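You operate a simulated robot arm through the tools that you are given. There is no shell and no other tool. Be economical: measure what you need, move in short steps, check, and stop when the job is done.

Carry out the task below with a simulated two-armed robot. There is one attempt and no reset: what you move stays moved.

JOB
Put the test stick labelled "Fe 2.0 mm" from the top of the feed bench on the top of the collar table and the test stick that says "316 3.0 mm" on the top of the elevator base. Take the blue tag and put it on the shelf over the reel. Count the tan lumps on the fill shelf under the green knob, then put as many of the relays from the fill shelf under the green knob on the top of the feed bench. Take the flat snack bag from the top of the steel table and leave it on the top of the tape bench. The order is free. Set down upright: relay.

It is judged by the outcome, as a careful person would: the job done as asked, and still so three seconds after it is handed in. It fails if anything else is knocked over, pushed out of place, dropped, spilled or broken.

ROBOT AND FRAMES
Two 7-joint arms with three-finger grippers on one trunk, on a base that drives. Base frame: it is fixed to the floor where the robot stands at the start and does not move with it; the origin is under the middle of the robot, x ahead of it, y to its left, z up; the surface under the hand at the start is at about z = 800. Units: mm, degrees, N and s.
The left shoulder is at the start at [90, 126, 1086], the right one opposite. With the tool pointing down near the work surface each hand reaches from about 380 to 860 mm from the robot's upright axis, wherever it stands, measured 20 degrees to its own side. Places, roughly: blue tag [-12250, -6250, 750]; flat snack bag [-750, 8250, 750]; relay [-1000, -1000, 750]; shelf over the reel (72x15 cm) [-14320, -5280, 900]; tan lump (6x5x4 cm) [-1200, -1100, 700]; tan lump (6x6x4 cm) [-1400, -1000, 700]; test stick [500, 0, 750]; top of the collar table [-300, 2800, 900]; top of the elevator base [-1600, 1500, 500]; top of the feed bench [700, 500, 800]; top of the tape bench [-1200, 11500, 800]. Payload 2.94 kg a hand.
The tool frame of a hand sits at the grasp point between the pads (the TCP): z along the fingers, y along the line on which they close. The tips reach 30 mm beyond it. Largest opening 128 mm; the body of the gripper starts 93 mm behind the TCP.
Orientation is that of the tool frame in the base frame, as [roll, pitch, yaw] about the fixed x, y, z axes, in that order (R = Rz(yaw) Ry(pitch) Rx(roll)). With the fingers straight down and closing along the base's y, the tool's x points along the base's -x, its y along +y and its z along -z.

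CONTROLS
- The arms move only by the tool servo_tool. It takes "left_series", "right_series" or both (then of equal length, played together; a hand with none holds still); each is a list of rows, each a list of 6 numbers: the shift along the tool's x, y, z in units of 500 mm (1.0 is 500 mm), then the turn, a rotation vector about the tool's x, y, z in units of 180 degrees (1.0 is 180 degrees). In form: [[tx, ty, tz, rx, ry, rz], ...]. A call has 1 to 20 rows; each row is the pose to reach, as a shift and turn from the pose commanded when the call began, along the tool's axes at that moment. "left_grip" and "right_grip" are, for a hand that has rows, the gripper command, from -1 (fully open) to 1 (shut), values between in proportion, set as the call begins (left out, the last holds). A call with a number of a shift or a turn outside -1 to 1 is refused whole. Rows are played at 5 a second. More than 50 mm and 8.6 degrees between two rows, or a gripper value outside its range, and nothing of the call is played. Where a pose cannot be reached the arm comes as near as it can. A force on the tool above 40 N (or 10 N above the force at the start of the call, whichever is more), or a blocked arm, ends the call early, and 0.2 s more pass. The fingers move at their own pace and stop on an object; they squeeze with about 38 N. The grip force told is the motor's: it shows also when the fingers shut on nothing. Time passes only in rows, and 0.2 s behind the last, so rows that repeat a pose let the fingers close. The reply holds the time, the measured pose of the TCP, the force on the tool along the base axes, the opening and the grip force, in the units named above and with some noise, with the torque about the TCP (base axes, N m) and any sound that the robot's microphone picked up.
- Cameras (640 x 400 px; columns grow to the right, rows downward): "scene" is now at [217.8, -12.9, 1239]; the picture's right is [-0.18, -0.98, 0.00], its down [-0.66, 0.12, -0.75] and it looks along [0.73, -0.13, -0.67] (base axes); focal length 214 px, centre (320, 200). "left" rides on the left gripper at [69, 15, -120] in its tool frame; the picture's right is [-0.22, 0.98, 0.00], its down [-0.82, -0.18, -0.54] and it looks along [-0.53, -0.12, 0.84] (tool axes); focal length 251 px, centre (320, 200). "right" rides on the right gripper at [69, -15, -120] in its tool frame; the picture's right is [0.21, 0.98, 0.00], its down [-0.82, 0.18, -0.54] and it looks along [-0.53, 0.12, 0.84] (tool axes); focal length 251 px, centre (320, 200). There is no depth. A picture from a camera that has moved, and an enlarged one, comes with that camera's place and axes in the base frame and with its lens.
- capture(camera): a new picture of that camera. No time passes.
- raise_lower(by): slides the trunk up (or, below 0, down) by that many mm; the arms and the scene camera ride with it, the base frame stays. It gives what a move gives, with no picture.
- base_move(legs): drives the robot by 1 to 6 legs, each [ahead, left, turn to the left] in mm, mm and degrees, along the robot's own axes; the way and the turn of a leg run together, so that a leg with both is an arc; at most 1500 mm and 180 degrees a leg. The arms and the cameras ride along, it lands a little off, and it stops where it bumps. It gives what a move gives.
- head_to(pan, tilt): turns the head with the scene camera to pan (to the left, within 80 degrees either way) and tilt (down, from -29 to 69), counted from straight ahead of the robot. It gives what a move gives.
- close_up(camera, box): a new picture of the part [left, top, right, bottom] of that camera's present view, enlarged. No time passes.
- finish_job(): hands the job in; it is judged then, once.

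Go step by step. Nothing tells you exact positions but the pictures and the camera data: compare them with the known pose of the tool, close in by small moves and look again before you grip or let go. The budget is 207 turns and 194 pictures, counting those below and the enlarged ones. Unless the task says otherwise, let go and move clear before handing in, and close with one line.

The tools are called after ">>>" as a command line: name --argument value ..., lists and objects as JSON in quotes. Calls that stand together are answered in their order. servo_tool: Moves the arms, as the interface text tells. Its arguments: {"type":"object","properties":{"left_series":{"type":"array","items":{"type":"array","items":{"type":"number"}}},"left_grip":{"type":"number"},"right_series":{"type":"array","items":{"type":"array","items":{"type":"number"}}},"right_grip":{"type":"number"}},"required":[]} The other tools are called the same way: raise_lower (by) slides the trunk up or down; base_move (legs) drives the base; head_to (pan, tilt) turns the head that bears the scene camera; capture (camera) takes a picture; close_up (camera, box) takes an enlarged picture of a part of a camera's view; finish_job () hands the job in.

At the start:

```text
time: 0.0
left_eef_pos: [552.2, 115.6, 1090.5]
left_tool_rot: [180.0, 0.1, -179.9]
left_ft_force: [1.1, -0.8, 0.2]
left_moment: [0.01, 0.0, 0.0]
left_width: 128.3
left_gripper_force: 0.0
right_eef_pos: [405.2, -272.4, 1075.0]
right_tool_rot: [180.0, 0.0, 180.0]
right_ft_force: [-0.5, -0.1, -0.1]
right_moment: [-0.01, -0.02, 0.0]
right_width: 128.0
right_gripper_force: 0.1
trunk travel left (down, up): [-300.0, 247.0]
robot x, y, heading: [-1.6, 0.5, 0.0]
head pan, tilt: [-10.1, 41.7]
```

scene: 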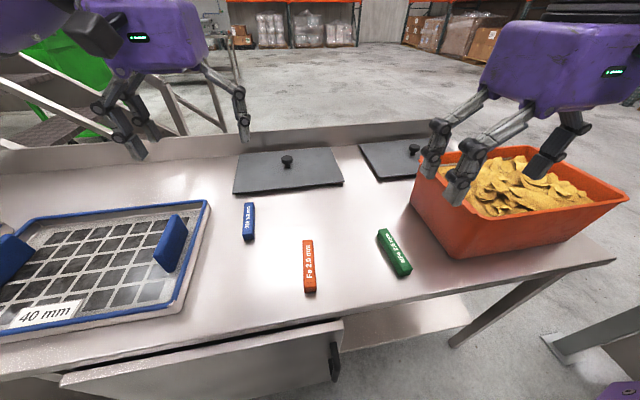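
right: 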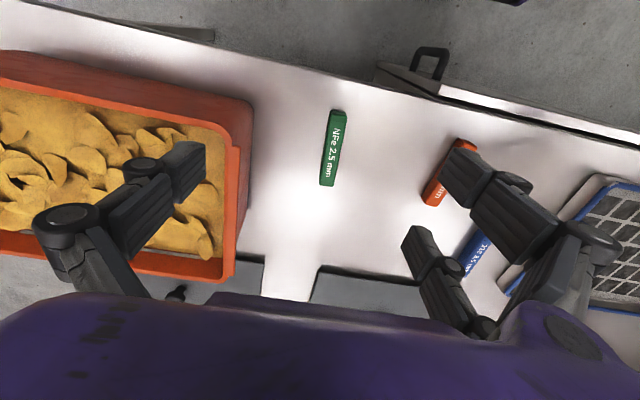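
left: 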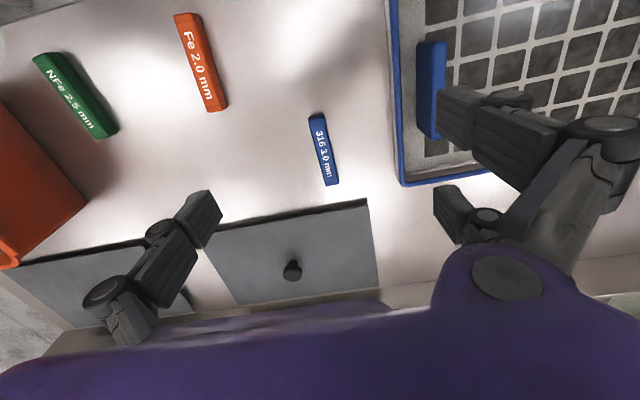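

Three sticks lie on the feed bench: the orange "Fe 2.0 mm" at about [476,-38], the blue "316 3.0 mm" at about [638,101], and a green one. I'll bring the right hand over the orange stick and the left over the blue one, then check.

>>> servo_tool --left_series '[[-0.06, -0.01, 0, 0, 0, 0], [-0.12, -0.02, 0, 0, 0, 0], [-0.172, -0.029, 0, 0, 0, 0], [-0.172, -0.029, 0.05, 0, 0, 0], [-0.172, -0.029, 0.1, 0, 0, 0], [-0.172, -0.029, 0.19, 0, 0, 0], [-0.172, -0.029, 0.28, 0, 0, 0], [-0.172, -0.029, 0.36, 0, 0, 0], [-0.172, -0.029, 0.4, 0, 0, 0]]' --left_grip 0 --right_series '[[-0.03, 0.08, 0, 0, 0, 0.01], [-0.06, 0.17, 0, 0, 0, 0.02], [-0.09, 0.26, 0, 0, 0, 0.03], [-0.12, 0.35, 0, 0, 0, 0.04], [-0.14, 0.43, 0, 0, 0, 0.044], [-0.142, 0.466, 0.08, 0, 0, 0.044], [-0.142, 0.466, 0.17, 0, 0, 0.044], [-0.142, 0.466, 0.26, 0, 0, 0.044], [-0.142, 0.466, 0.35, 0, 0, 0.044]]' --right_grip 0

>>> capture --camera "left"

>>> capture --camera "right"

>>> capture --camera "scene"

```text
time: 2.0
left_eef_pos: [639.5, 102.6, 889.4]
left_tool_rot: [-179.9, 0.1, -179.9]
left_ft_force: [-0.2, 0.0, 0.3]
left_moment: [0.0, 0.0, 0.0]
left_width: 64.0
left_gripper_force: 0.1
right_eef_pos: [490.3, -77.7, 945.0]
right_tool_rot: [180.0, 0.0, 171.9]
right_ft_force: [-0.8, 0.0, -0.4]
right_moment: [-0.01, -0.02, -0.03]
right_width: 64.0
right_gripper_force: 0.0
right hand out of reach, approached as far as the arm can: row 5, 6, 7, 8, 9
trunk travel left (down, up): [-300.0, 247.0]
robot x, y, heading: [3.4, 1.8, -0.1]
head pan, tilt: [-10.1, 41.7]
```

```text
190 pictures are left
camera left: at [570.1, 117.1, 1009.2], right [0.21, 0.98, 0.0], down [0.82, -0.18, 0.54], along [0.53, -0.12, -0.84], focal length 251 px, centre (320, 200)
```

left: 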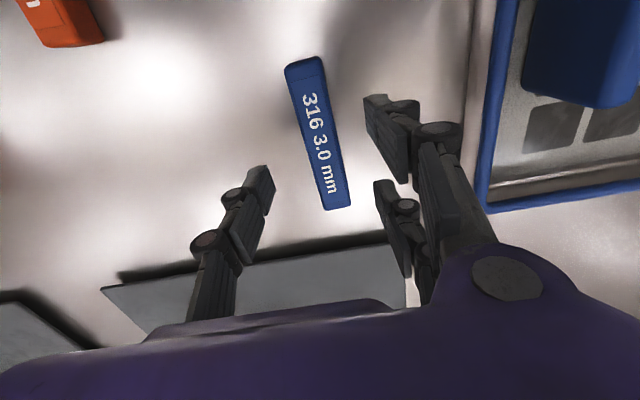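

```text
189 pictures are left
camera right: at [421.1, -84.2, 1064.2], right [-0.08, 1.0, 0.0], down [0.84, 0.06, 0.54], along [0.54, 0.04, -0.84], focal length 251 px, centre (320, 200)
```

right: 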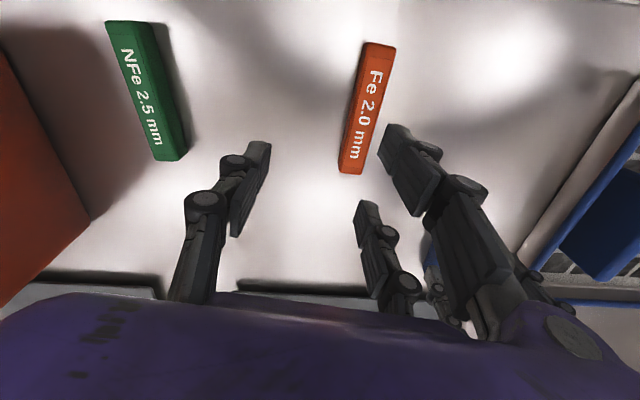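

```text
188 pictures are left
camera scene: at [217.6, -12.9, 1239.1], right [-0.18, -0.98, 0.0], down [-0.66, 0.12, -0.75], along [0.73, -0.13, -0.67], focal length 214 px, centre (320, 200)
```

scene: 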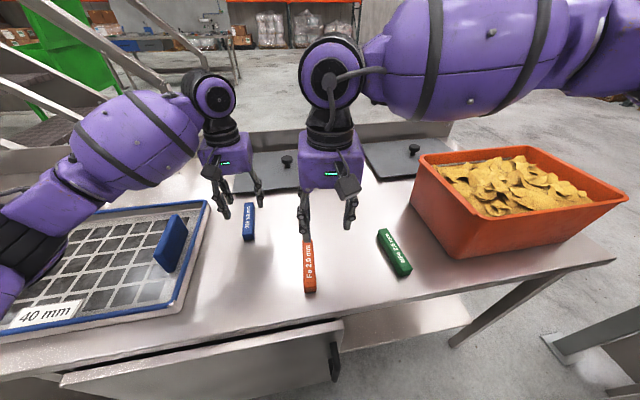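

The left hand straddles the blue stick, but the right arm can't come that close to the middle. I'll lower and grip with the left now, and move the base for the orange one afterwards.

>>> servo_tool --left_series '[[0, 0, 0.04, 0, 0, 0], [0, 0, 0.08, 0, 0, 0], [0, 0, 0.108, 0, 0, 0], [0, 0, 0.108, 0, 0, 0]]'

>>> capture --camera "left"

```text
time: 3.0
left_eef_pos: [639.4, 100.0, 836.8]
left_tool_rot: [-179.9, 0.0, -179.9]
left_ft_force: [0.2, -0.2, -0.4]
left_moment: [0.0, 0.01, 0.01]
left_width: 63.6
left_gripper_force: 0.1
right_eef_pos: [490.9, -77.0, 944.7]
right_tool_rot: [-180.0, 0.0, 172.1]
right_ft_force: [0.6, -0.2, -0.8]
right_moment: [0.04, -0.05, 0.0]
right_width: 63.8
right_gripper_force: 0.0
trunk travel left (down, up): [-300.0, 247.0]
robot x, y, heading: [0.4, -0.5, -0.0]
head pan, tilt: [-10.1, 41.7]
```

```text
187 pictures are left
camera left: at [569.9, 115.5, 956.0], right [0.21, 0.98, 0.0], down [0.82, -0.18, 0.54], along [0.53, -0.12, -0.84], focal length 251 px, centre (320, 200)
```

left: 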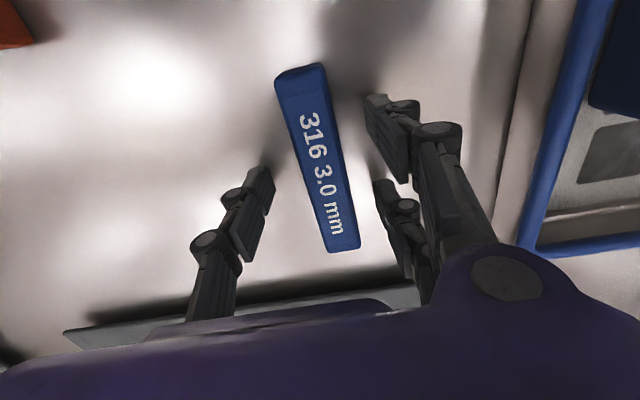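

The fingers are at the right depth around the stick; go 4 mm lower and close.

>>> servo_tool --left_series '[[0, 0, 0.008, 0, 0, 0]]'

>>> servo_tool --left_series '[[0, 0, 0, 0, 0, 0], [0, 0, 0, 0, 0, 0], [0, 0, 0, 0, 0, 0]]' --left_grip 1

>>> servo_tool --left_series '[[0, 0, -0.09, 0, 0, 0], [0, 0, -0.18, 0, 0, 0], [0, 0, -0.27, 0, 0, 0], [0.09, 0, -0.27, 0, 0, 0], [0.18, 0, -0.27, 0, 0, 0]]' --right_series '[[0, 0, -0.09, 0, 0, 0], [0, 0, -0.18, 0, 0, 0], [0, -0.05, -0.18, 0, 0, 0], [0, -0.1, -0.18, 0, 0, 0], [0, -0.15, -0.18, 0, 0, 0]]'

>>> capture --camera "left"

```text
time: 3.4
left_eef_pos: [639.0, 101.8, 831.3]
left_tool_rot: [179.9, -0.1, -180.0]
left_ft_force: [0.4, 0.6, -0.1]
left_moment: [0.0, -0.03, 0.03]
left_width: 64.1
left_gripper_force: 0.0
right_eef_pos: [490.8, -77.2, 945.0]
right_tool_rot: [-180.0, 0.0, 172.0]
right_ft_force: [0.2, 0.3, -0.6]
right_moment: [0.02, 0.0, -0.02]
right_width: 64.1
right_gripper_force: 0.0
trunk travel left (down, up): [-300.0, 247.0]
robot x, y, heading: [4.5, 0.7, 0.1]
head pan, tilt: [-10.1, 41.7]
```

```text
time: 4.2
left_eef_pos: [637.9, 101.0, 831.1]
left_tool_rot: [-179.9, 0.0, -179.9]
left_ft_force: [0.7, 0.4, 0.5]
left_moment: [0.01, -0.01, 0.02]
left_width: 25.4
left_gripper_force: 38.1
right_eef_pos: [490.1, -77.0, 943.9]
right_tool_rot: [180.0, -0.1, 172.1]
right_ft_force: [-0.8, 0.4, 0.6]
right_moment: [0.02, -0.01, -0.01]
right_width: 63.9
right_gripper_force: 0.0
trunk travel left (down, up): [-300.0, 247.0]
robot x, y, heading: [1.4, -1.5, -0.0]
head pan, tilt: [-10.1, 41.7]
```

```text
time: 5.4
left_eef_pos: [549.0, 100.5, 969.3]
left_tool_rot: [-180.0, 0.0, -179.9]
left_ft_force: [-0.2, -0.7, -0.3]
left_moment: [-0.01, -0.03, 0.05]
left_width: 25.2
left_gripper_force: 37.9
right_eef_pos: [481.2, -151.6, 1033.4]
right_tool_rot: [179.9, 0.0, 172.1]
right_ft_force: [-1.0, 0.4, -0.3]
right_moment: [0.01, -0.03, 0.04]
right_width: 64.2
right_gripper_force: 0.0
trunk travel left (down, up): [-300.0, 247.0]
robot x, y, heading: [1.8, 2.0, 0.2]
head pan, tilt: [-10.1, 41.7]
```

```text
186 pictures are left
camera left: at [479.1, 115.8, 1089.1], right [0.21, 0.98, 0.0], down [0.82, -0.18, 0.54], along [0.53, -0.12, -0.84], focal length 251 px, centre (320, 200)
```

left: 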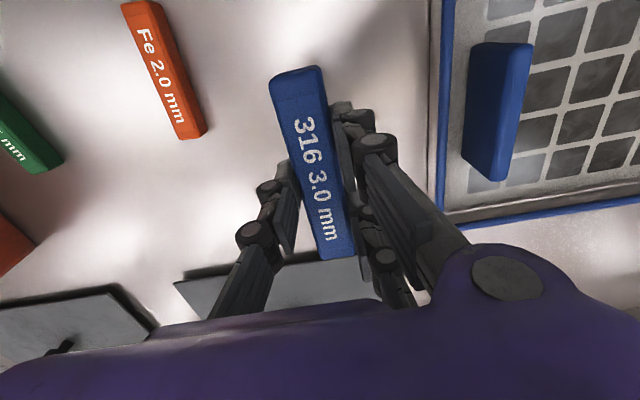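

The blue stick is held. Before driving, I'll look around to the left and right.

>>> head_to --pan 75 --tilt 25

>>> capture --camera "scene"

>>> head_to --pan -75 --tilt 25

>>> capture --camera "scene"

```text
time: 7.0
left_eef_pos: [551.3, 102.7, 968.2]
left_tool_rot: [180.0, 0.0, -179.9]
left_ft_force: [-0.9, -0.2, 0.1]
left_moment: [-0.01, 0.03, 0.01]
left_width: 25.5
left_gripper_force: 38.2
right_eef_pos: [481.7, -150.4, 1033.6]
right_tool_rot: [-180.0, 0.1, 172.1]
right_ft_force: [-0.5, 0.1, 0.1]
right_moment: [0.0, 0.01, 0.03]
right_width: 64.0
right_gripper_force: 0.0
trunk travel left (down, up): [-300.0, 247.0]
robot x, y, heading: [-2.5, 2.9, 0.3]
head pan, tilt: [75.0, 25.0]
```

```text
185 pictures are left
camera scene: at [159.3, 90.8, 1264.8], right [0.97, -0.26, 0.0], down [-0.11, -0.41, -0.91], along [0.24, 0.88, -0.42], focal length 214 px, centre (320, 200)
```

scene: 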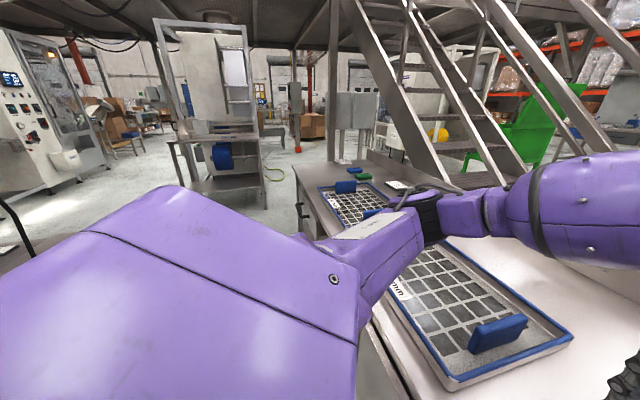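

```text
time: 9.3
left_eef_pos: [549.1, 101.1, 968.0]
left_tool_rot: [179.9, 0.1, -179.8]
left_ft_force: [0.1, 0.4, -0.2]
left_moment: [0.03, 0.02, -0.01]
left_width: 25.2
left_gripper_force: 38.3
right_eef_pos: [482.1, -150.0, 1032.6]
right_tool_rot: [179.9, 0.0, 172.1]
right_ft_force: [0.1, 0.0, 0.0]
right_moment: [0.01, -0.01, 0.0]
right_width: 63.9
right_gripper_force: 0.1
trunk travel left (down, up): [-300.0, 247.0]
robot x, y, heading: [1.2, 1.5, 0.1]
head pan, tilt: [-75.0, 25.0]
```

```text
184 pictures are left
camera scene: at [159.2, -87.2, 1264.9], right [-0.97, -0.26, 0.0], down [-0.11, 0.41, -0.91], along [0.23, -0.88, -0.42], focal length 214 px, centre (320, 200)
```

scene: 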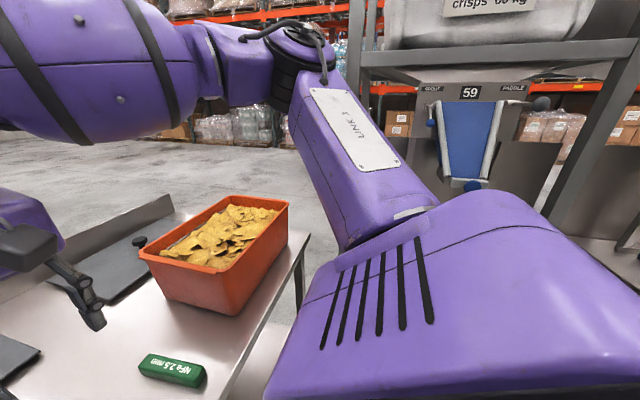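

The bench front is clear on the left, so I shift the base 180 mm left.

>>> base_move --legs '[[0, 180, 0]]'

>>> capture --camera "right"

```text
time: 11.6
left_eef_pos: [549.9, 280.6, 968.2]
left_tool_rot: [-179.9, 0.0, 180.0]
left_ft_force: [0.0, -0.2, -0.1]
left_moment: [0.01, 0.01, 0.0]
left_width: 25.1
left_gripper_force: 37.5
right_eef_pos: [481.3, 26.9, 1033.1]
right_tool_rot: [180.0, 0.0, 172.0]
right_ft_force: [0.5, 1.0, 0.4]
right_moment: [-0.03, 0.01, -0.01]
right_width: 64.1
right_gripper_force: 0.1
trunk travel left (down, up): [-300.0, 247.0]
robot x, y, heading: [0.2, 181.0, 0.1]
head pan, tilt: [-75.0, 25.0]
```

```text
183 pictures are left
camera right: at [412.7, 20.9, 1151.9], right [-0.08, 1.0, 0.0], down [0.84, 0.06, 0.54], along [0.54, 0.04, -0.84], focal length 251 px, centre (320, 200)
```

right: 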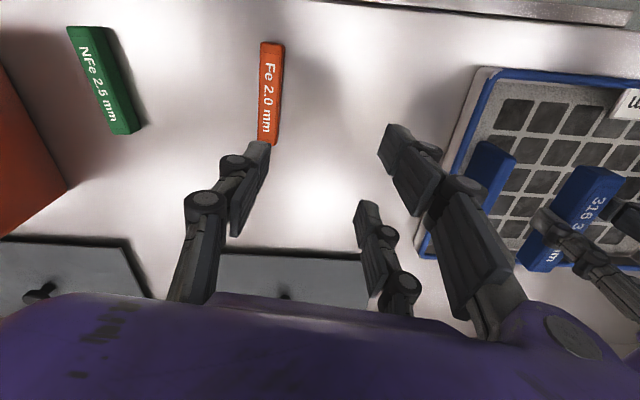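

The orange stick is now at about [478,-37]. I move the right hand above it and down.

>>> servo_tool --right_series '[[0, -0.06, 0, 0, 0, 0], [-0.012, -0.128, 0, 0, 0, -0.011], [-0.012, -0.128, 0.09, 0, 0, -0.011], [-0.012, -0.128, 0.18, 0, 0, -0.011], [-0.012, -0.128, 0.27, 0, 0, -0.011], [-0.012, -0.128, 0.32, 0, 0, -0.011], [-0.012, -0.128, 0.32, 0, 0, -0.011]]'

>>> capture --camera "right"

```text
time: 13.2
left_eef_pos: [548.9, 279.3, 967.7]
left_tool_rot: [180.0, 0.0, 180.0]
left_ft_force: [-0.3, 0.2, -1.0]
left_moment: [0.0, 0.0, 0.0]
left_width: 25.5
left_gripper_force: 38.8
right_eef_pos: [478.7, -36.7, 871.9]
right_tool_rot: [-179.9, 0.1, 174.0]
right_ft_force: [-0.1, 0.6, 1.5]
right_moment: [0.02, -0.01, 0.02]
right_width: 64.0
right_gripper_force: 0.1
trunk travel left (down, up): [-300.0, 247.0]
robot x, y, heading: [-1.1, 181.0, -0.3]
head pan, tilt: [-75.0, 25.0]
```

```text
182 pictures are left
camera right: at [409.4, -45.9, 990.6], right [-0.11, 0.99, 0.0], down [0.84, 0.09, 0.54], along [0.54, 0.06, -0.84], focal length 251 px, centre (320, 200)
```

right: 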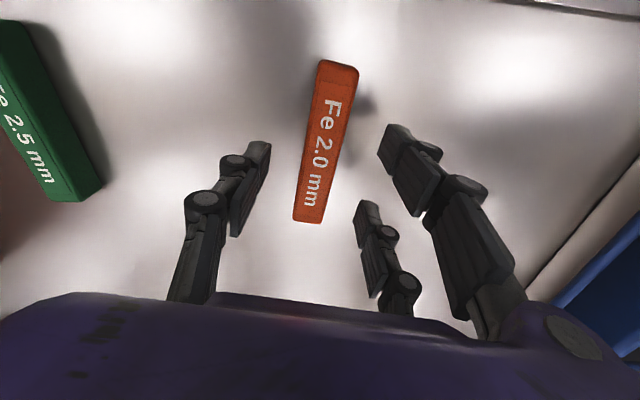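

The stick is centred between the fingers; lower to 832, close and lift.

>>> servo_tool --right_series '[[0, 0, 0.04, 0, 0, 0], [0, 0, 0.079, 0, 0, 0], [0, 0, 0.079, 0, 0, 0]]'

>>> servo_tool --right_series '[[0, 0, 0, 0, 0, 0], [0, 0, 0, 0, 0, 0], [0, 0, 0, 0, 0, 0]]' --right_grip 1

>>> servo_tool --right_series '[[0, 0, -0.09, 0, 0, 0], [0, 0, -0.18, 0, 0, 0], [0, 0, -0.27, 0, 0, 0], [0, 0, -0.36, 0, 0, 0], [0, 0, -0.45, 0, 0, 0], [0.08, 0, -0.45, 0, 0, 0], [0.12, 0, -0.45, 0, 0, 0]]' --left_series '[[0, 0, -0.09, 0, 0, 0], [0, 0, -0.18, 0, 0, 0], [0.09, 0, -0.2, 0, 0, 0], [0.18, 0, -0.2, 0, 0, 0], [0.2, 0, -0.2, 0, 0, 0], [0.2, 0, -0.2, 0, 0, 0], [0.2, 0, -0.2, 0, 0, 0]]'

>>> capture --camera "right"

```text
time: 13.9
left_eef_pos: [549.0, 279.2, 968.7]
left_tool_rot: [-179.9, 0.1, 179.9]
left_ft_force: [0.0, 0.3, -0.7]
left_moment: [-0.01, -0.01, 0.0]
left_width: 25.1
left_gripper_force: 37.8
right_eef_pos: [480.6, -35.8, 829.3]
right_tool_rot: [-180.0, 0.0, 173.9]
right_ft_force: [1.0, 0.5, 0.5]
right_moment: [-0.02, 0.02, -0.01]
right_width: 63.9
right_gripper_force: 0.0
trunk travel left (down, up): [-300.0, 247.0]
robot x, y, heading: [-0.3, 181.5, -0.1]
head pan, tilt: [-75.0, 25.0]
```

```text
time: 14.8
left_eef_pos: [549.8, 279.7, 967.8]
left_tool_rot: [180.0, 0.0, -179.9]
left_ft_force: [0.1, -0.2, 0.2]
left_moment: [-0.01, 0.02, -0.01]
left_width: 25.4
left_gripper_force: 37.7
right_eef_pos: [480.3, -36.0, 830.6]
right_tool_rot: [-180.0, 0.0, 174.0]
right_ft_force: [-0.2, 0.0, 0.5]
right_moment: [-0.01, -0.03, 0.0]
right_width: 25.4
right_gripper_force: 38.1
trunk travel left (down, up): [-300.0, 247.0]
robot x, y, heading: [0.6, 177.3, -0.1]
head pan, tilt: [-75.0, 25.0]
```

```text
time: 16.4
left_eef_pos: [451.4, 283.0, 1070.6]
left_tool_rot: [-179.8, 0.0, -179.9]
left_ft_force: [0.2, 0.1, -0.1]
left_moment: [0.01, 0.01, -0.01]
left_width: 25.0
left_gripper_force: 37.7
right_eef_pos: [419.5, -29.8, 1057.0]
right_tool_rot: [-180.0, 0.0, 174.0]
right_ft_force: [-0.1, -0.5, -0.5]
right_moment: [-0.04, 0.02, -0.01]
right_width: 25.2
right_gripper_force: 38.1
trunk travel left (down, up): [-300.0, 247.0]
robot x, y, heading: [1.6, 179.8, -0.1]
head pan, tilt: [-75.0, 25.0]
```

```text
181 pictures are left
camera right: at [350.6, -39.6, 1177.4], right [-0.11, 0.99, 0.0], down [0.84, 0.09, 0.54], along [0.54, 0.06, -0.84], focal length 251 px, centre (320, 200)
```

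right: 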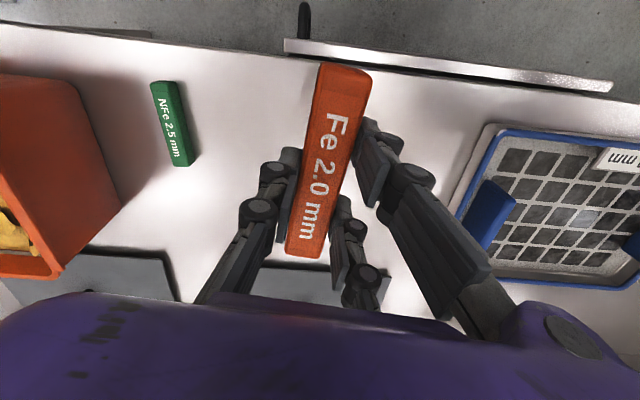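

Both sticks are held. Back away from the bench, turn left, and survey the route to the collar table and elevator base.

>>> base_move --legs '[[-400, 0, 0], [0, 0, 90]]'

>>> head_to --pan 0 --tilt 20

>>> capture --camera "scene"

>>> head_to --pan 65 --tilt 20

>>> capture --camera "scene"

```text
time: 22.6
left_eef_pos: [-491.8, 634.9, 1069.6]
left_tool_rot: [-180.0, 0.0, -92.0]
left_ft_force: [0.2, -0.4, -1.2]
left_moment: [-0.01, -0.01, -0.01]
left_width: 25.1
left_gripper_force: 38.1
right_eef_pos: [-180.9, 592.8, 1057.8]
right_tool_rot: [-180.0, 0.1, -98.0]
right_ft_force: [0.2, 0.5, -1.3]
right_moment: [-0.04, -0.02, 0.0]
right_width: 25.2
right_gripper_force: 38.2
trunk travel left (down, up): [-300.0, 247.0]
robot x, y, heading: [-403.5, 181.7, 88.1]
head pan, tilt: [-75.0, 25.0]
```

```text
time: 24.1
left_eef_pos: [-492.0, 635.2, 1071.4]
left_tool_rot: [180.0, 0.0, -92.0]
left_ft_force: [-0.2, -0.4, -0.6]
left_moment: [-0.01, -0.01, -0.04]
left_width: 25.3
left_gripper_force: 37.9
right_eef_pos: [-180.5, 593.8, 1059.0]
right_tool_rot: [180.0, 0.0, -97.9]
right_ft_force: [-0.4, -0.2, -1.0]
right_moment: [0.04, 0.0, 0.0]
right_width: 25.4
right_gripper_force: 37.5
trunk travel left (down, up): [-300.0, 247.0]
robot x, y, heading: [-408.2, 182.8, 88.0]
head pan, tilt: [0.0, 20.0]
```

```text
180 pictures are left
camera scene: at [-396.6, 411.8, 1272.9], right [1.0, -0.04, 0.0], down [-0.01, -0.34, -0.94], along [0.03, 0.94, -0.34], focal length 214 px, centre (320, 200)
```

scene: 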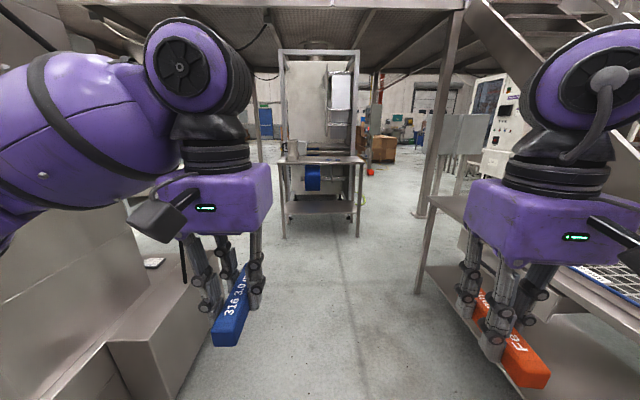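

```text
time: 25.4
left_eef_pos: [-492.5, 634.8, 1070.9]
left_tool_rot: [-180.0, 0.0, -92.0]
left_ft_force: [0.6, -0.5, -0.8]
left_moment: [-0.01, -0.01, 0.0]
left_width: 24.8
left_gripper_force: 37.8
right_eef_pos: [-180.6, 594.0, 1057.1]
right_tool_rot: [-180.0, 0.0, -97.9]
right_ft_force: [-0.7, -0.4, -0.7]
right_moment: [0.03, 0.01, 0.04]
right_width: 25.2
right_gripper_force: 38.2
trunk travel left (down, up): [-300.0, 247.0]
robot x, y, heading: [-403.6, 184.6, 88.0]
head pan, tilt: [65.0, 20.0]
```

```text
179 pictures are left
camera scene: at [-482.9, 361.1, 1272.9], right [0.46, 0.89, 0.0], down [0.3, -0.16, -0.94], along [-0.84, 0.43, -0.34], focal length 214 px, centre (320, 200)
```

scene: 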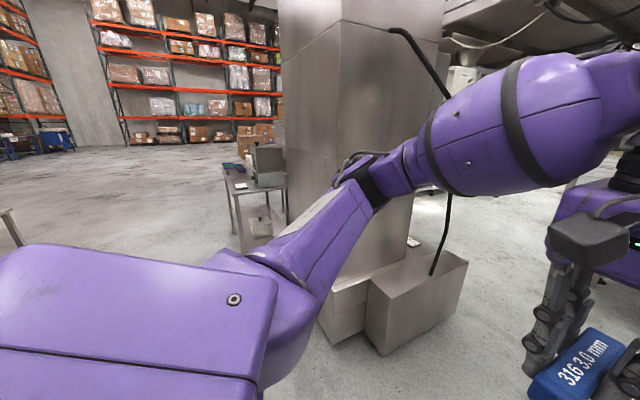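

The collar table stands straight ahead at about y=2500–2900, with a clear aisle. Drive nearer.

>>> base_move --legs '[[1350, 0, 2]]'

>>> head_to --pan 0 --tilt 35

>>> capture --camera "scene"

>>> head_to --pan 75 --tilt 30

>>> capture --camera "scene"

```text
time: 32.0
left_eef_pos: [-473.3, 1939.8, 1070.0]
left_tool_rot: [180.0, 0.0, -90.6]
left_ft_force: [0.1, 0.0, -0.9]
left_moment: [-0.01, 0.0, -0.01]
left_width: 25.0
left_gripper_force: 37.5
right_eef_pos: [-161.3, 1906.9, 1058.1]
right_tool_rot: [180.0, 0.0, -96.6]
right_ft_force: [-0.2, -0.2, -1.3]
right_moment: [-0.03, 0.02, 0.01]
right_width: 25.2
right_gripper_force: 37.9
trunk travel left (down, up): [-300.0, 247.0]
robot x, y, heading: [-375.2, 1489.2, 89.3]
head pan, tilt: [65.0, 20.0]
```

```text
time: 33.4
left_eef_pos: [-474.1, 1940.5, 1071.3]
left_tool_rot: [-179.9, -0.1, -90.5]
left_ft_force: [0.1, 0.1, -0.3]
left_moment: [0.0, 0.02, 0.0]
left_width: 24.9
left_gripper_force: 37.8
right_eef_pos: [-161.0, 1906.3, 1057.3]
right_tool_rot: [-180.0, 0.0, -96.5]
right_ft_force: [0.7, -0.8, -1.1]
right_moment: [-0.02, 0.0, -0.01]
right_width: 25.0
right_gripper_force: 38.6
trunk travel left (down, up): [-300.0, 247.0]
robot x, y, heading: [-378.5, 1488.8, 89.4]
head pan, tilt: [0.0, 35.0]
```

```text
178 pictures are left
camera scene: at [-373.4, 1714.3, 1249.1], right [1.0, -0.01, 0.0], down [-0.01, -0.57, -0.82], along [0.01, 0.82, -0.57], focal length 214 px, centre (320, 200)
```

scene: 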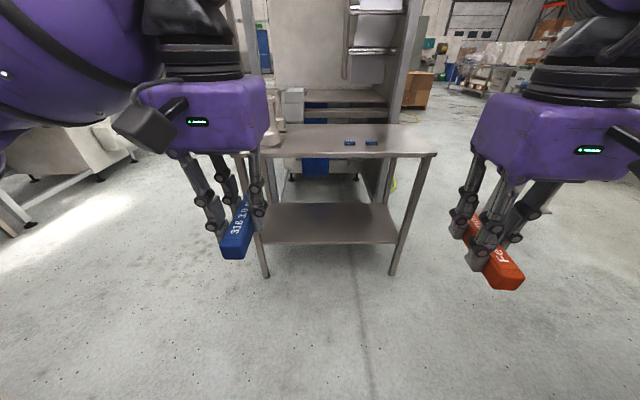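

```text
time: 34.9
left_eef_pos: [-474.4, 1939.9, 1069.8]
left_tool_rot: [180.0, 0.1, -90.6]
left_ft_force: [-0.7, 0.1, -0.9]
left_moment: [0.02, -0.02, 0.02]
left_width: 25.1
left_gripper_force: 38.2
right_eef_pos: [-161.8, 1906.2, 1057.3]
right_tool_rot: [179.9, 0.0, -96.6]
right_ft_force: [0.1, 0.4, -1.0]
right_moment: [0.0, 0.0, 0.04]
right_width: 25.1
right_gripper_force: 38.0
trunk travel left (down, up): [-300.0, 247.0]
robot x, y, heading: [-376.1, 1489.8, 89.8]
head pan, tilt: [75.0, 30.0]
```

```text
177 pictures are left
camera scene: at [-461.2, 1650.5, 1256.9], right [0.27, 0.96, 0.0], down [0.48, -0.13, -0.87], along [-0.83, 0.23, -0.5], focal length 214 px, centre (320, 200)
```

scene: 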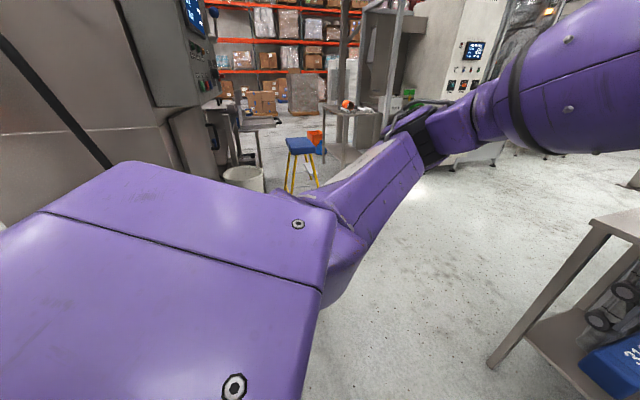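

The table top is free at its right end, past two small blue items. Drive up to it so that the right hand is over the edge area.

>>> base_move --legs '[[630, 0, 0]]'

>>> head_to --pan -15 --tilt 50

>>> capture --camera "scene"

>>> capture --camera "right"

```text
time: 38.4
left_eef_pos: [-455.8, 2569.4, 1071.5]
left_tool_rot: [-180.0, 0.0, -91.3]
left_ft_force: [0.4, 0.4, 0.1]
left_moment: [-0.02, -0.03, 0.0]
left_width: 25.2
left_gripper_force: 38.1
right_eef_pos: [-142.2, 2530.8, 1057.9]
right_tool_rot: [-180.0, 0.0, -97.5]
right_ft_force: [-1.0, 0.2, -1.3]
right_moment: [-0.01, 0.03, -0.03]
right_width: 25.1
right_gripper_force: 38.7
trunk travel left (down, up): [-300.0, 247.0]
robot x, y, heading: [-361.1, 2116.9, 88.3]
head pan, tilt: [75.0, 30.0]
```

```text
time: 40.0
left_eef_pos: [-455.8, 2569.3, 1070.2]
left_tool_rot: [-179.9, 0.1, -91.5]
left_ft_force: [1.2, -0.6, -0.3]
left_moment: [0.0, 0.0, 0.0]
left_width: 25.0
left_gripper_force: 37.6
right_eef_pos: [-143.4, 2529.3, 1057.6]
right_tool_rot: [-180.0, 0.0, -97.4]
right_ft_force: [0.0, 0.7, -0.2]
right_moment: [0.03, 0.01, -0.01]
right_width: 25.2
right_gripper_force: 38.0
trunk travel left (down, up): [-300.0, 247.0]
robot x, y, heading: [-361.4, 2114.1, 88.5]
head pan, tilt: [-15.0, 50.0]
```

```text
176 pictures are left
camera scene: at [-339.1, 2327.8, 1227.4], right [0.96, -0.28, 0.0], down [-0.22, -0.73, -0.64], along [0.18, 0.62, -0.77], focal length 214 px, centre (320, 200)
```

scene: 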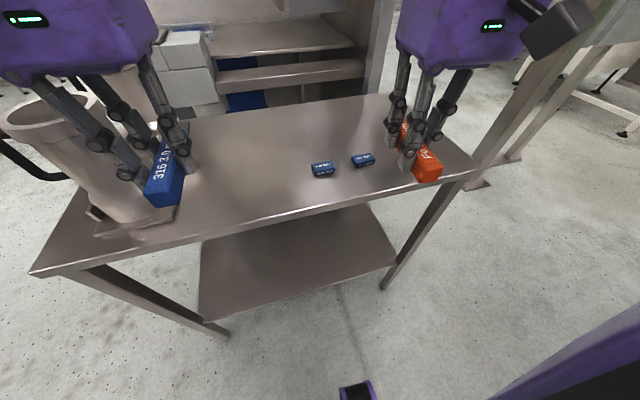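

```text
175 pictures are left
camera right: at [-136.6, 2458.9, 1177.3], right [-1.0, -0.09, 0.0], down [-0.07, 0.84, 0.54], along [-0.05, 0.54, -0.84], focal length 251 px, centre (320, 200)
```

right: 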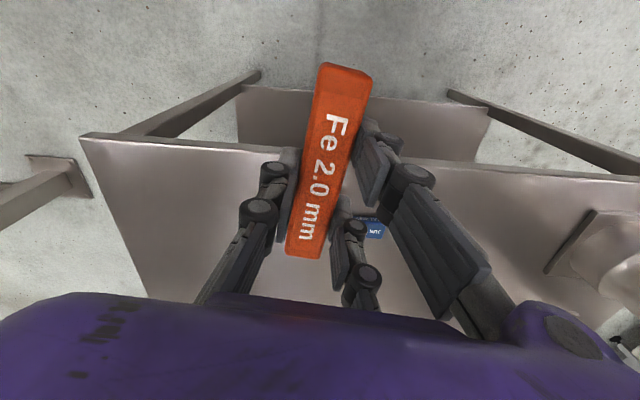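

The free spot at about [-5,2670] is right of the blue items. Move the right hand over it and lower to just above the top.

>>> servo_tool --right_series '[[-0.08, -0.03, 0, 0, 0, 0], [-0.16, -0.08, 0, 0, 0, 0], [-0.24, -0.13, 0, 0, 0, 0], [-0.3, -0.19, 0, 0, 0, 0], [-0.315, -0.237, 0, 0, 0, 0], [-0.315, -0.237, 0.08, 0, 0, 0], [-0.315, -0.237, 0.16, 0, 0, 0], [-0.315, -0.237, 0.22, 0, 0, 0], [-0.315, -0.237, 0.22, 0, 0, 0]]'

>>> capture --camera "scene"

>>> capture --camera "right"

```text
time: 42.0
left_eef_pos: [-456.1, 2569.8, 1071.0]
left_tool_rot: [-179.9, 0.0, -91.4]
left_ft_force: [-0.4, -0.7, -1.5]
left_moment: [-0.01, -0.01, 0.01]
left_width: 24.9
left_gripper_force: 37.2
right_eef_pos: [-4.7, 2670.0, 950.8]
right_tool_rot: [180.0, 0.0, -97.5]
right_ft_force: [0.2, -0.5, -0.8]
right_moment: [-0.01, 0.01, 0.01]
right_width: 25.0
right_gripper_force: 37.5
trunk travel left (down, up): [-300.0, 247.0]
robot x, y, heading: [-363.4, 2122.1, 88.6]
head pan, tilt: [-15.0, 50.0]
```

```text
174 pictures are left
camera scene: at [-339.1, 2327.6, 1227.4], right [0.96, -0.28, 0.0], down [-0.22, -0.73, -0.64], along [0.18, 0.62, -0.77], focal length 214 px, centre (320, 200)
```

scene: 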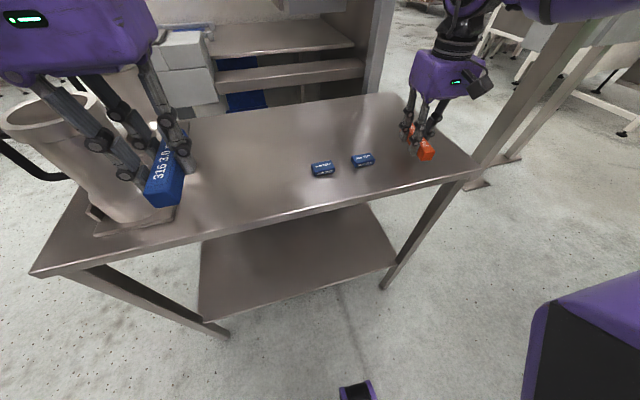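

```text
173 pictures are left
camera right: at [2.9, 2598.1, 1069.2], right [-1.0, -0.09, 0.0], down [-0.07, 0.84, 0.54], along [-0.05, 0.54, -0.84], focal length 251 px, centre (320, 200)
```

right: 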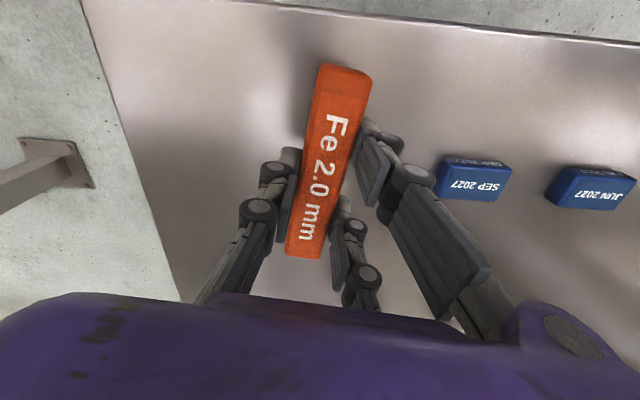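

Well placed. Lower gently to contact.

>>> servo_tool --right_series '[[0, 0, 0.016, 0, 0, 0], [0, 0, 0.028, 0, 0, 0], [0, 0, 0.034, 0, 0, 0], [0, 0, 0.039, 0, 0, 0], [0, 0, 0.039, 0, 0, 0]]'

```text
time: 43.2
left_eef_pos: [-456.1, 2570.0, 1070.2]
left_tool_rot: [180.0, 0.0, -91.4]
left_ft_force: [-0.6, 0.0, 0.2]
left_moment: [0.01, -0.05, 0.0]
left_width: 25.1
left_gripper_force: 37.7
right_eef_pos: [-4.6, 2671.9, 928.2]
right_tool_rot: [180.0, 0.0, -97.4]
right_ft_force: [0.1, -0.8, -1.3]
right_moment: [-0.02, 0.02, 0.02]
right_width: 25.1
right_gripper_force: 38.2
trunk travel left (down, up): [-300.0, 247.0]
robot x, y, heading: [-362.1, 2115.5, 88.3]
head pan, tilt: [-15.0, 50.0]
```

No contact yet; keep lowering in 2 mm rows.

>>> servo_tool --right_series '[[0, 0, 0.004, 0, 0, 0], [0, 0, 0.008, 0, 0, 0], [0, 0, 0.012, 0, 0, 0], [0, 0, 0.014, 0, 0, 0]]'

>>> close_up --camera "scene" --box '[340, 60, 500, 200]'

```text
time: 44.2
left_eef_pos: [-455.8, 2568.9, 1069.9]
left_tool_rot: [179.9, 0.1, -91.3]
left_ft_force: [-0.6, 0.3, -0.5]
left_moment: [-0.02, -0.01, 0.0]
left_width: 25.3
left_gripper_force: 38.5
right_eef_pos: [-5.7, 2671.6, 921.4]
right_tool_rot: [-179.9, 0.0, -97.3]
right_ft_force: [0.3, -0.7, -0.9]
right_moment: [0.0, 0.01, 0.02]
right_width: 25.2
right_gripper_force: 37.9
trunk travel left (down, up): [-300.0, 247.0]
robot x, y, heading: [-362.5, 2114.8, 88.7]
head pan, tilt: [-15.0, 50.0]
```

```text
2.86 times, centred on (420, 130) of scene
camera zoom: at [-339.0, 2327.8, 1227.4], right [0.96, -0.28, 0.0], down [-0.22, -0.73, -0.64], along [0.18, 0.62, -0.77], focal length 613 px, centre (34, 400)
```

zoom: 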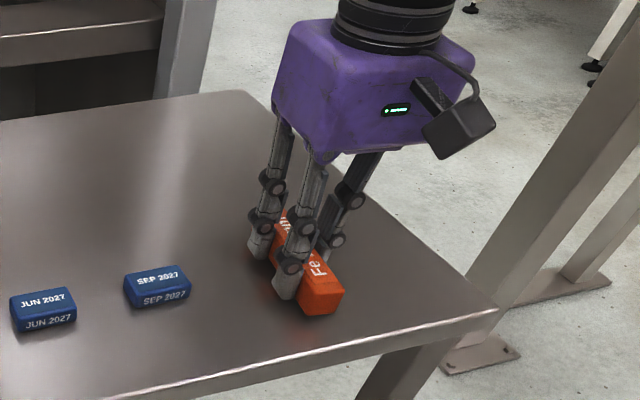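

It is very close to the surface (reflection nearly touching). Continue in 2 mm rows.

>>> servo_tool --right_series '[[0, 0, 0.004, 0, 0, 0], [0, 0, 0.008, 0, 0, 0], [0, 0, 0.012, 0, 0, 0], [0, 0, 0.016, 0, 0, 0], [0, 0, 0.02, 0, 0, 0], [0, 0, 0.024, 0, 0, 0]]'

```text
time: 45.7
left_eef_pos: [-456.1, 2567.7, 1070.7]
left_tool_rot: [-180.0, 0.1, -91.5]
left_ft_force: [0.5, 0.9, -1.1]
left_moment: [-0.01, -0.01, 0.01]
left_width: 24.8
left_gripper_force: 38.2
right_eef_pos: [-5.1, 2672.1, 915.3]
right_tool_rot: [-180.0, 0.5, -97.4]
right_ft_force: [0.8, -5.3, 16.3]
right_moment: [-0.89, 0.22, 0.14]
right_width: 25.2
right_gripper_force: 38.2
trunk travel left (down, up): [-300.0, 247.0]
robot x, y, heading: [-365.7, 2113.4, 88.4]
head pan, tilt: [-15.0, 50.0]
stopped in row 6 (right hand): the force on the tool passed its limit at 42 N (the readings are from after the stop); the commanded pose is now the measured one
```

Contact at TCP z≈915 (table top at ≈885). Open a little and rise.

>>> servo_tool --right_series '[[0, 0, -0.002, 0, 0, 0], [0, 0, -0.002, 0, 0, 0], [0, 0, -0.002, 0, 0, 0]]' --right_grip 0.1

>>> servo_tool --right_series '[[0, 0, -0.08, 0, 0, 0], [0, 0, -0.16, 0, 0, 0], [0, 0, -0.24, 0, 0, 0], [0.09, 0, -0.28, 0, 0, 0], [0.18, 0.05, -0.28, 0, 0, 0], [0.26, 0.1, -0.28, 0, 0, 0]]'

>>> close_up --camera "scene" --box '[340, 60, 500, 200]'

```text
time: 46.5
left_eef_pos: [-455.4, 2569.5, 1071.0]
left_tool_rot: [-180.0, 0.0, -91.4]
left_ft_force: [0.3, 0.2, -0.5]
left_moment: [-0.01, 0.0, 0.01]
left_width: 25.0
left_gripper_force: 38.3
right_eef_pos: [-5.7, 2673.0, 914.7]
right_tool_rot: [180.0, 0.5, -97.3]
right_ft_force: [0.2, 0.3, 3.1]
right_moment: [-0.01, 0.03, 0.0]
right_width: 58.0
right_gripper_force: 0.1
trunk travel left (down, up): [-300.0, 247.0]
robot x, y, heading: [-363.7, 2115.3, 88.7]
head pan, tilt: [-15.0, 50.0]
```

```text
refused: row 5 steps farther than a row can; nothing moved
```

```text
2.86 times, centred on (420, 130) of scene
camera zoom: at [-338.9, 2327.6, 1227.4], right [0.96, -0.28, 0.0], down [-0.22, -0.73, -0.64], along [0.18, 0.62, -0.77], focal length 613 px, centre (34, 400)
```

zoom: 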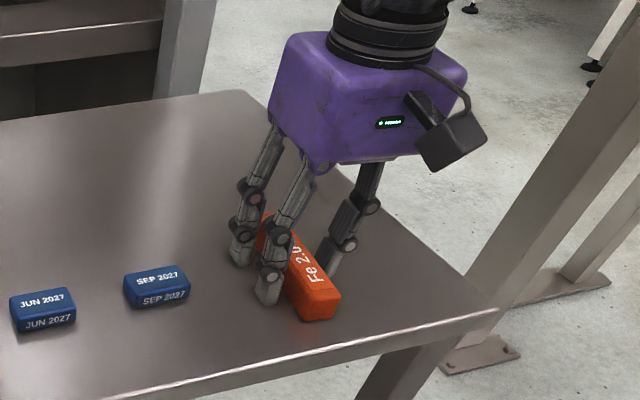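

The stick rests on the table. Rise and retract within the step limits.

>>> servo_tool --right_series '[[0, 0, -0.08, 0, 0, 0], [0, 0, -0.16, 0, 0, 0], [0, 0, -0.24, 0, 0, 0], [0.07, 0, -0.28, 0, 0, 0], [0.15, 0.02, -0.28, 0, 0, 0], [0.23, 0.04, -0.28, 0, 0, 0], [0.31, 0.06, -0.28, 0, 0, 0]]'

>>> capture --camera "scene"

```text
time: 48.1
left_eef_pos: [-455.4, 2567.3, 1070.9]
left_tool_rot: [-180.0, 0.1, -91.4]
left_ft_force: [1.3, -0.2, -1.1]
left_moment: [0.01, 0.02, -0.01]
left_width: 25.0
left_gripper_force: 38.1
right_eef_pos: [-52.3, 2524.7, 1051.6]
right_tool_rot: [180.0, 0.4, -97.3]
right_ft_force: [0.1, 0.5, 0.0]
right_moment: [0.01, -0.02, 0.03]
right_width: 57.7
right_gripper_force: 0.0
trunk travel left (down, up): [-300.0, 247.0]
robot x, y, heading: [-363.7, 2116.6, 88.5]
head pan, tilt: [-15.0, 50.0]
```

```text
170 pictures are left
camera scene: at [-338.5, 2327.5, 1227.4], right [0.96, -0.28, 0.0], down [-0.22, -0.73, -0.64], along [0.18, 0.62, -0.77], focal length 214 px, centre (320, 200)
```

scene: 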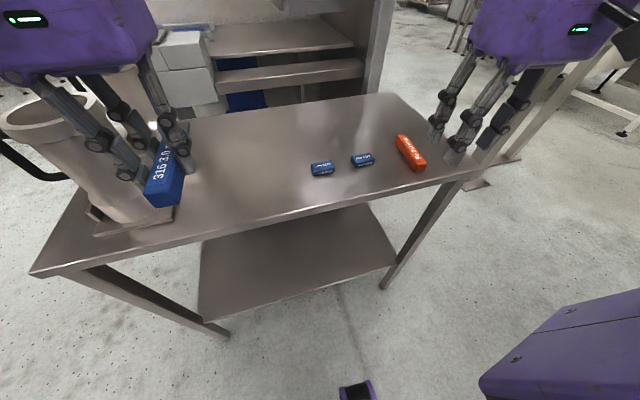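

The Fe stick is placed. Back up and turn left to look at the elevator base.

>>> base_move --legs '[[-320, 0, 0], [0, 0, 95]]'

>>> head_to --pan 15 --tilt 30

>>> capture --camera "scene"

>>> head_to --pan 50 --tilt 35

>>> capture --camera "scene"

```text
time: 54.1
left_eef_pos: [-821.0, 1684.0, 1070.4]
left_tool_rot: [-180.0, 0.1, 0.8]
left_ft_force: [0.0, 0.5, -1.0]
left_moment: [-0.02, 0.0, 0.01]
left_width: 25.1
left_gripper_force: 38.2
right_eef_pos: [-793.1, 2087.2, 1051.7]
right_tool_rot: [180.0, 0.3, -5.2]
right_ft_force: [-0.3, -0.5, 0.1]
right_moment: [0.02, -0.01, 0.0]
right_width: 57.5
right_gripper_force: 0.1
trunk travel left (down, up): [-300.0, 247.0]
robot x, y, heading: [-374.3, 1790.8, -179.4]
head pan, tilt: [-15.0, 50.0]
```

```text
time: 55.1
left_eef_pos: [-821.7, 1683.6, 1070.8]
left_tool_rot: [-179.9, 0.0, 0.8]
left_ft_force: [0.1, -0.6, -0.1]
left_moment: [-0.03, 0.01, 0.01]
left_width: 25.0
left_gripper_force: 38.2
right_eef_pos: [-793.1, 2086.2, 1052.8]
right_tool_rot: [179.9, 0.3, -5.2]
right_ft_force: [-0.5, -1.4, -0.1]
right_moment: [-0.01, 0.01, 0.01]
right_width: 57.6
right_gripper_force: 0.0
trunk travel left (down, up): [-300.0, 247.0]
robot x, y, heading: [-375.3, 1797.3, -179.2]
head pan, tilt: [15.0, 30.0]
```

```text
169 pictures are left
camera scene: at [-595.9, 1768.8, 1256.8], right [-0.27, 0.96, 0.0], down [0.48, 0.14, -0.87], along [-0.83, -0.23, -0.5], focal length 214 px, centre (320, 200)
```

scene: 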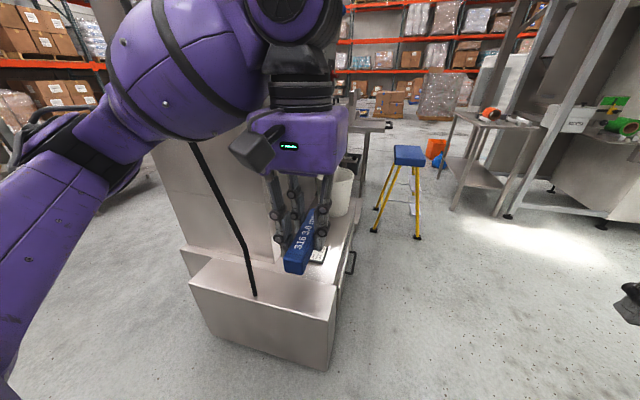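

```text
time: 56.1
left_eef_pos: [-821.6, 1683.2, 1070.4]
left_tool_rot: [-179.9, 0.0, 0.8]
left_ft_force: [0.1, -0.6, -1.3]
left_moment: [-0.02, -0.01, 0.02]
left_width: 24.9
left_gripper_force: 37.8
right_eef_pos: [-793.4, 2087.0, 1053.4]
right_tool_rot: [180.0, 0.4, -5.3]
right_ft_force: [0.1, -0.2, -0.6]
right_moment: [-0.01, 0.02, -0.03]
right_width: 57.4
right_gripper_force: 0.2
trunk travel left (down, up): [-300.0, 247.0]
robot x, y, heading: [-372.0, 1791.4, -179.2]
head pan, tilt: [50.0, 35.0]
```

```text
168 pictures are left
camera scene: at [-564.7, 1725.1, 1249.1], right [-0.77, 0.63, 0.0], down [0.36, 0.44, -0.82], along [-0.52, -0.63, -0.57], focal length 214 px, centre (320, 200)
```

scene: 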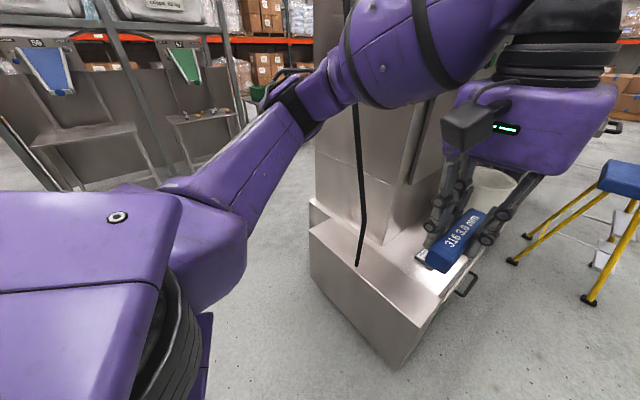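

The elevator's box is ahead-left; the ledge (z≈500) north of the column carries a bucket and a small device. I'll approach from the north, facing south.

>>> base_move --legs '[[0, -350, 0], [1000, 0, 0], [0, -200, 0], [0, 0, 90]]'

>>> head_to --pan 0 --tilt 45

>>> capture --camera "scene"

```text
time: 70.5
left_eef_pos: [-1241.0, 1902.7, 1069.6]
left_tool_rot: [-180.0, -0.1, 93.3]
left_ft_force: [1.0, -1.3, -0.5]
left_moment: [-0.02, 0.01, -0.01]
left_width: 25.2
left_gripper_force: 38.4
right_eef_pos: [-1645.4, 1914.5, 1052.3]
right_tool_rot: [-180.0, 0.4, 87.3]
right_ft_force: [-0.1, -0.5, 0.0]
right_moment: [-0.02, 0.0, 0.0]
right_width: 57.6
right_gripper_force: 0.0
trunk travel left (down, up): [-300.0, 247.0]
robot x, y, heading: [-1365.8, 2344.4, -86.9]
head pan, tilt: [50.0, 35.0]
```

```text
time: 71.7
left_eef_pos: [-1241.2, 1901.3, 1070.6]
left_tool_rot: [-179.9, 0.1, 93.2]
left_ft_force: [-0.3, 0.4, -0.6]
left_moment: [0.0, 0.01, -0.01]
left_width: 25.2
left_gripper_force: 37.7
right_eef_pos: [-1645.2, 1911.8, 1052.5]
right_tool_rot: [-180.0, 0.4, 87.3]
right_ft_force: [-0.1, -0.5, -0.3]
right_moment: [0.01, 0.02, -0.01]
right_width: 57.7
right_gripper_force: 0.0
trunk travel left (down, up): [-300.0, 247.0]
robot x, y, heading: [-1364.7, 2345.4, -86.7]
head pan, tilt: [0.0, 45.0]
```

```text
167 pictures are left
camera scene: at [-1357.6, 2130.8, 1234.3], right [-1.0, -0.06, 0.0], down [-0.04, 0.71, -0.71], along [0.04, -0.71, -0.71], focal length 214 px, centre (320, 200)
```

scene: 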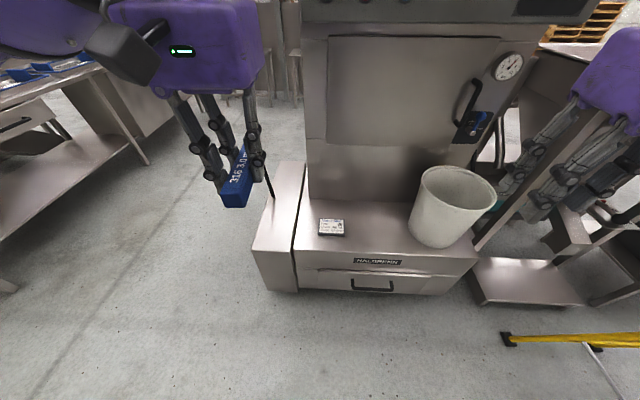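

The base top is free between the small device (x≈-1375) and the bucket (x≈-1870). Shift right 245 and ahead 190, then lower the trunk.

>>> base_move --legs '[[0, -245, -3], [190, 0, 0]]'

>>> raise_lower --by -290

>>> capture --camera "scene"

>>> capture --camera "left"

```text
time: 75.6
left_eef_pos: [-1509.2, 1695.0, 1071.0]
left_tool_rot: [-180.0, 0.0, 90.4]
left_ft_force: [-0.2, -0.2, -0.4]
left_moment: [0.04, -0.01, 0.02]
left_width: 24.9
left_gripper_force: 38.0
right_eef_pos: [-1912.8, 1726.7, 1051.9]
right_tool_rot: [180.0, 0.4, 84.6]
right_ft_force: [0.0, 0.3, 1.0]
right_moment: [0.02, 0.01, -0.01]
right_width: 57.6
right_gripper_force: 0.0
trunk travel left (down, up): [-300.0, 247.0]
robot x, y, heading: [-1614.3, 2143.6, -89.6]
head pan, tilt: [0.0, 45.0]
```

```text
time: 78.5
left_eef_pos: [-1507.7, 1695.7, 781.1]
left_tool_rot: [179.9, 0.0, 90.3]
left_ft_force: [-1.0, 0.0, -1.0]
left_moment: [0.01, 0.01, 0.01]
left_width: 25.0
left_gripper_force: 38.1
right_eef_pos: [-1912.8, 1727.3, 762.6]
right_tool_rot: [179.9, 0.5, 84.5]
right_ft_force: [-0.2, -0.1, -0.8]
right_moment: [0.02, 0.0, 0.01]
right_width: 57.5
right_gripper_force: 0.1
trunk travel left (down, up): [-10.0, 537.0]
robot x, y, heading: [-1612.3, 2144.5, -89.6]
head pan, tilt: [0.0, 45.0]
```

```text
166 pictures are left
camera scene: at [-1613.9, 1835.7, 929.9], right [-1.0, -0.01, 0.0], down [0.0, 0.71, -0.71], along [0.0, -0.71, -0.71], focal length 214 px, centre (320, 200)
```

scene: 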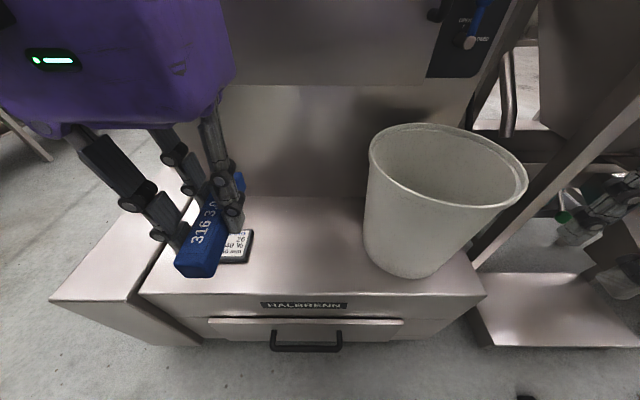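

```text
165 pictures are left
camera left: at [-1493.7, 1765.1, 900.7], right [0.98, -0.21, 0.0], down [-0.17, -0.82, 0.54], along [-0.11, -0.53, -0.84], focal length 251 px, centre (320, 200)
```

left: 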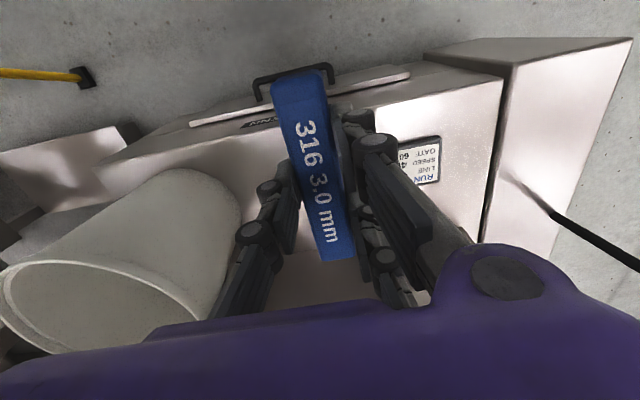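

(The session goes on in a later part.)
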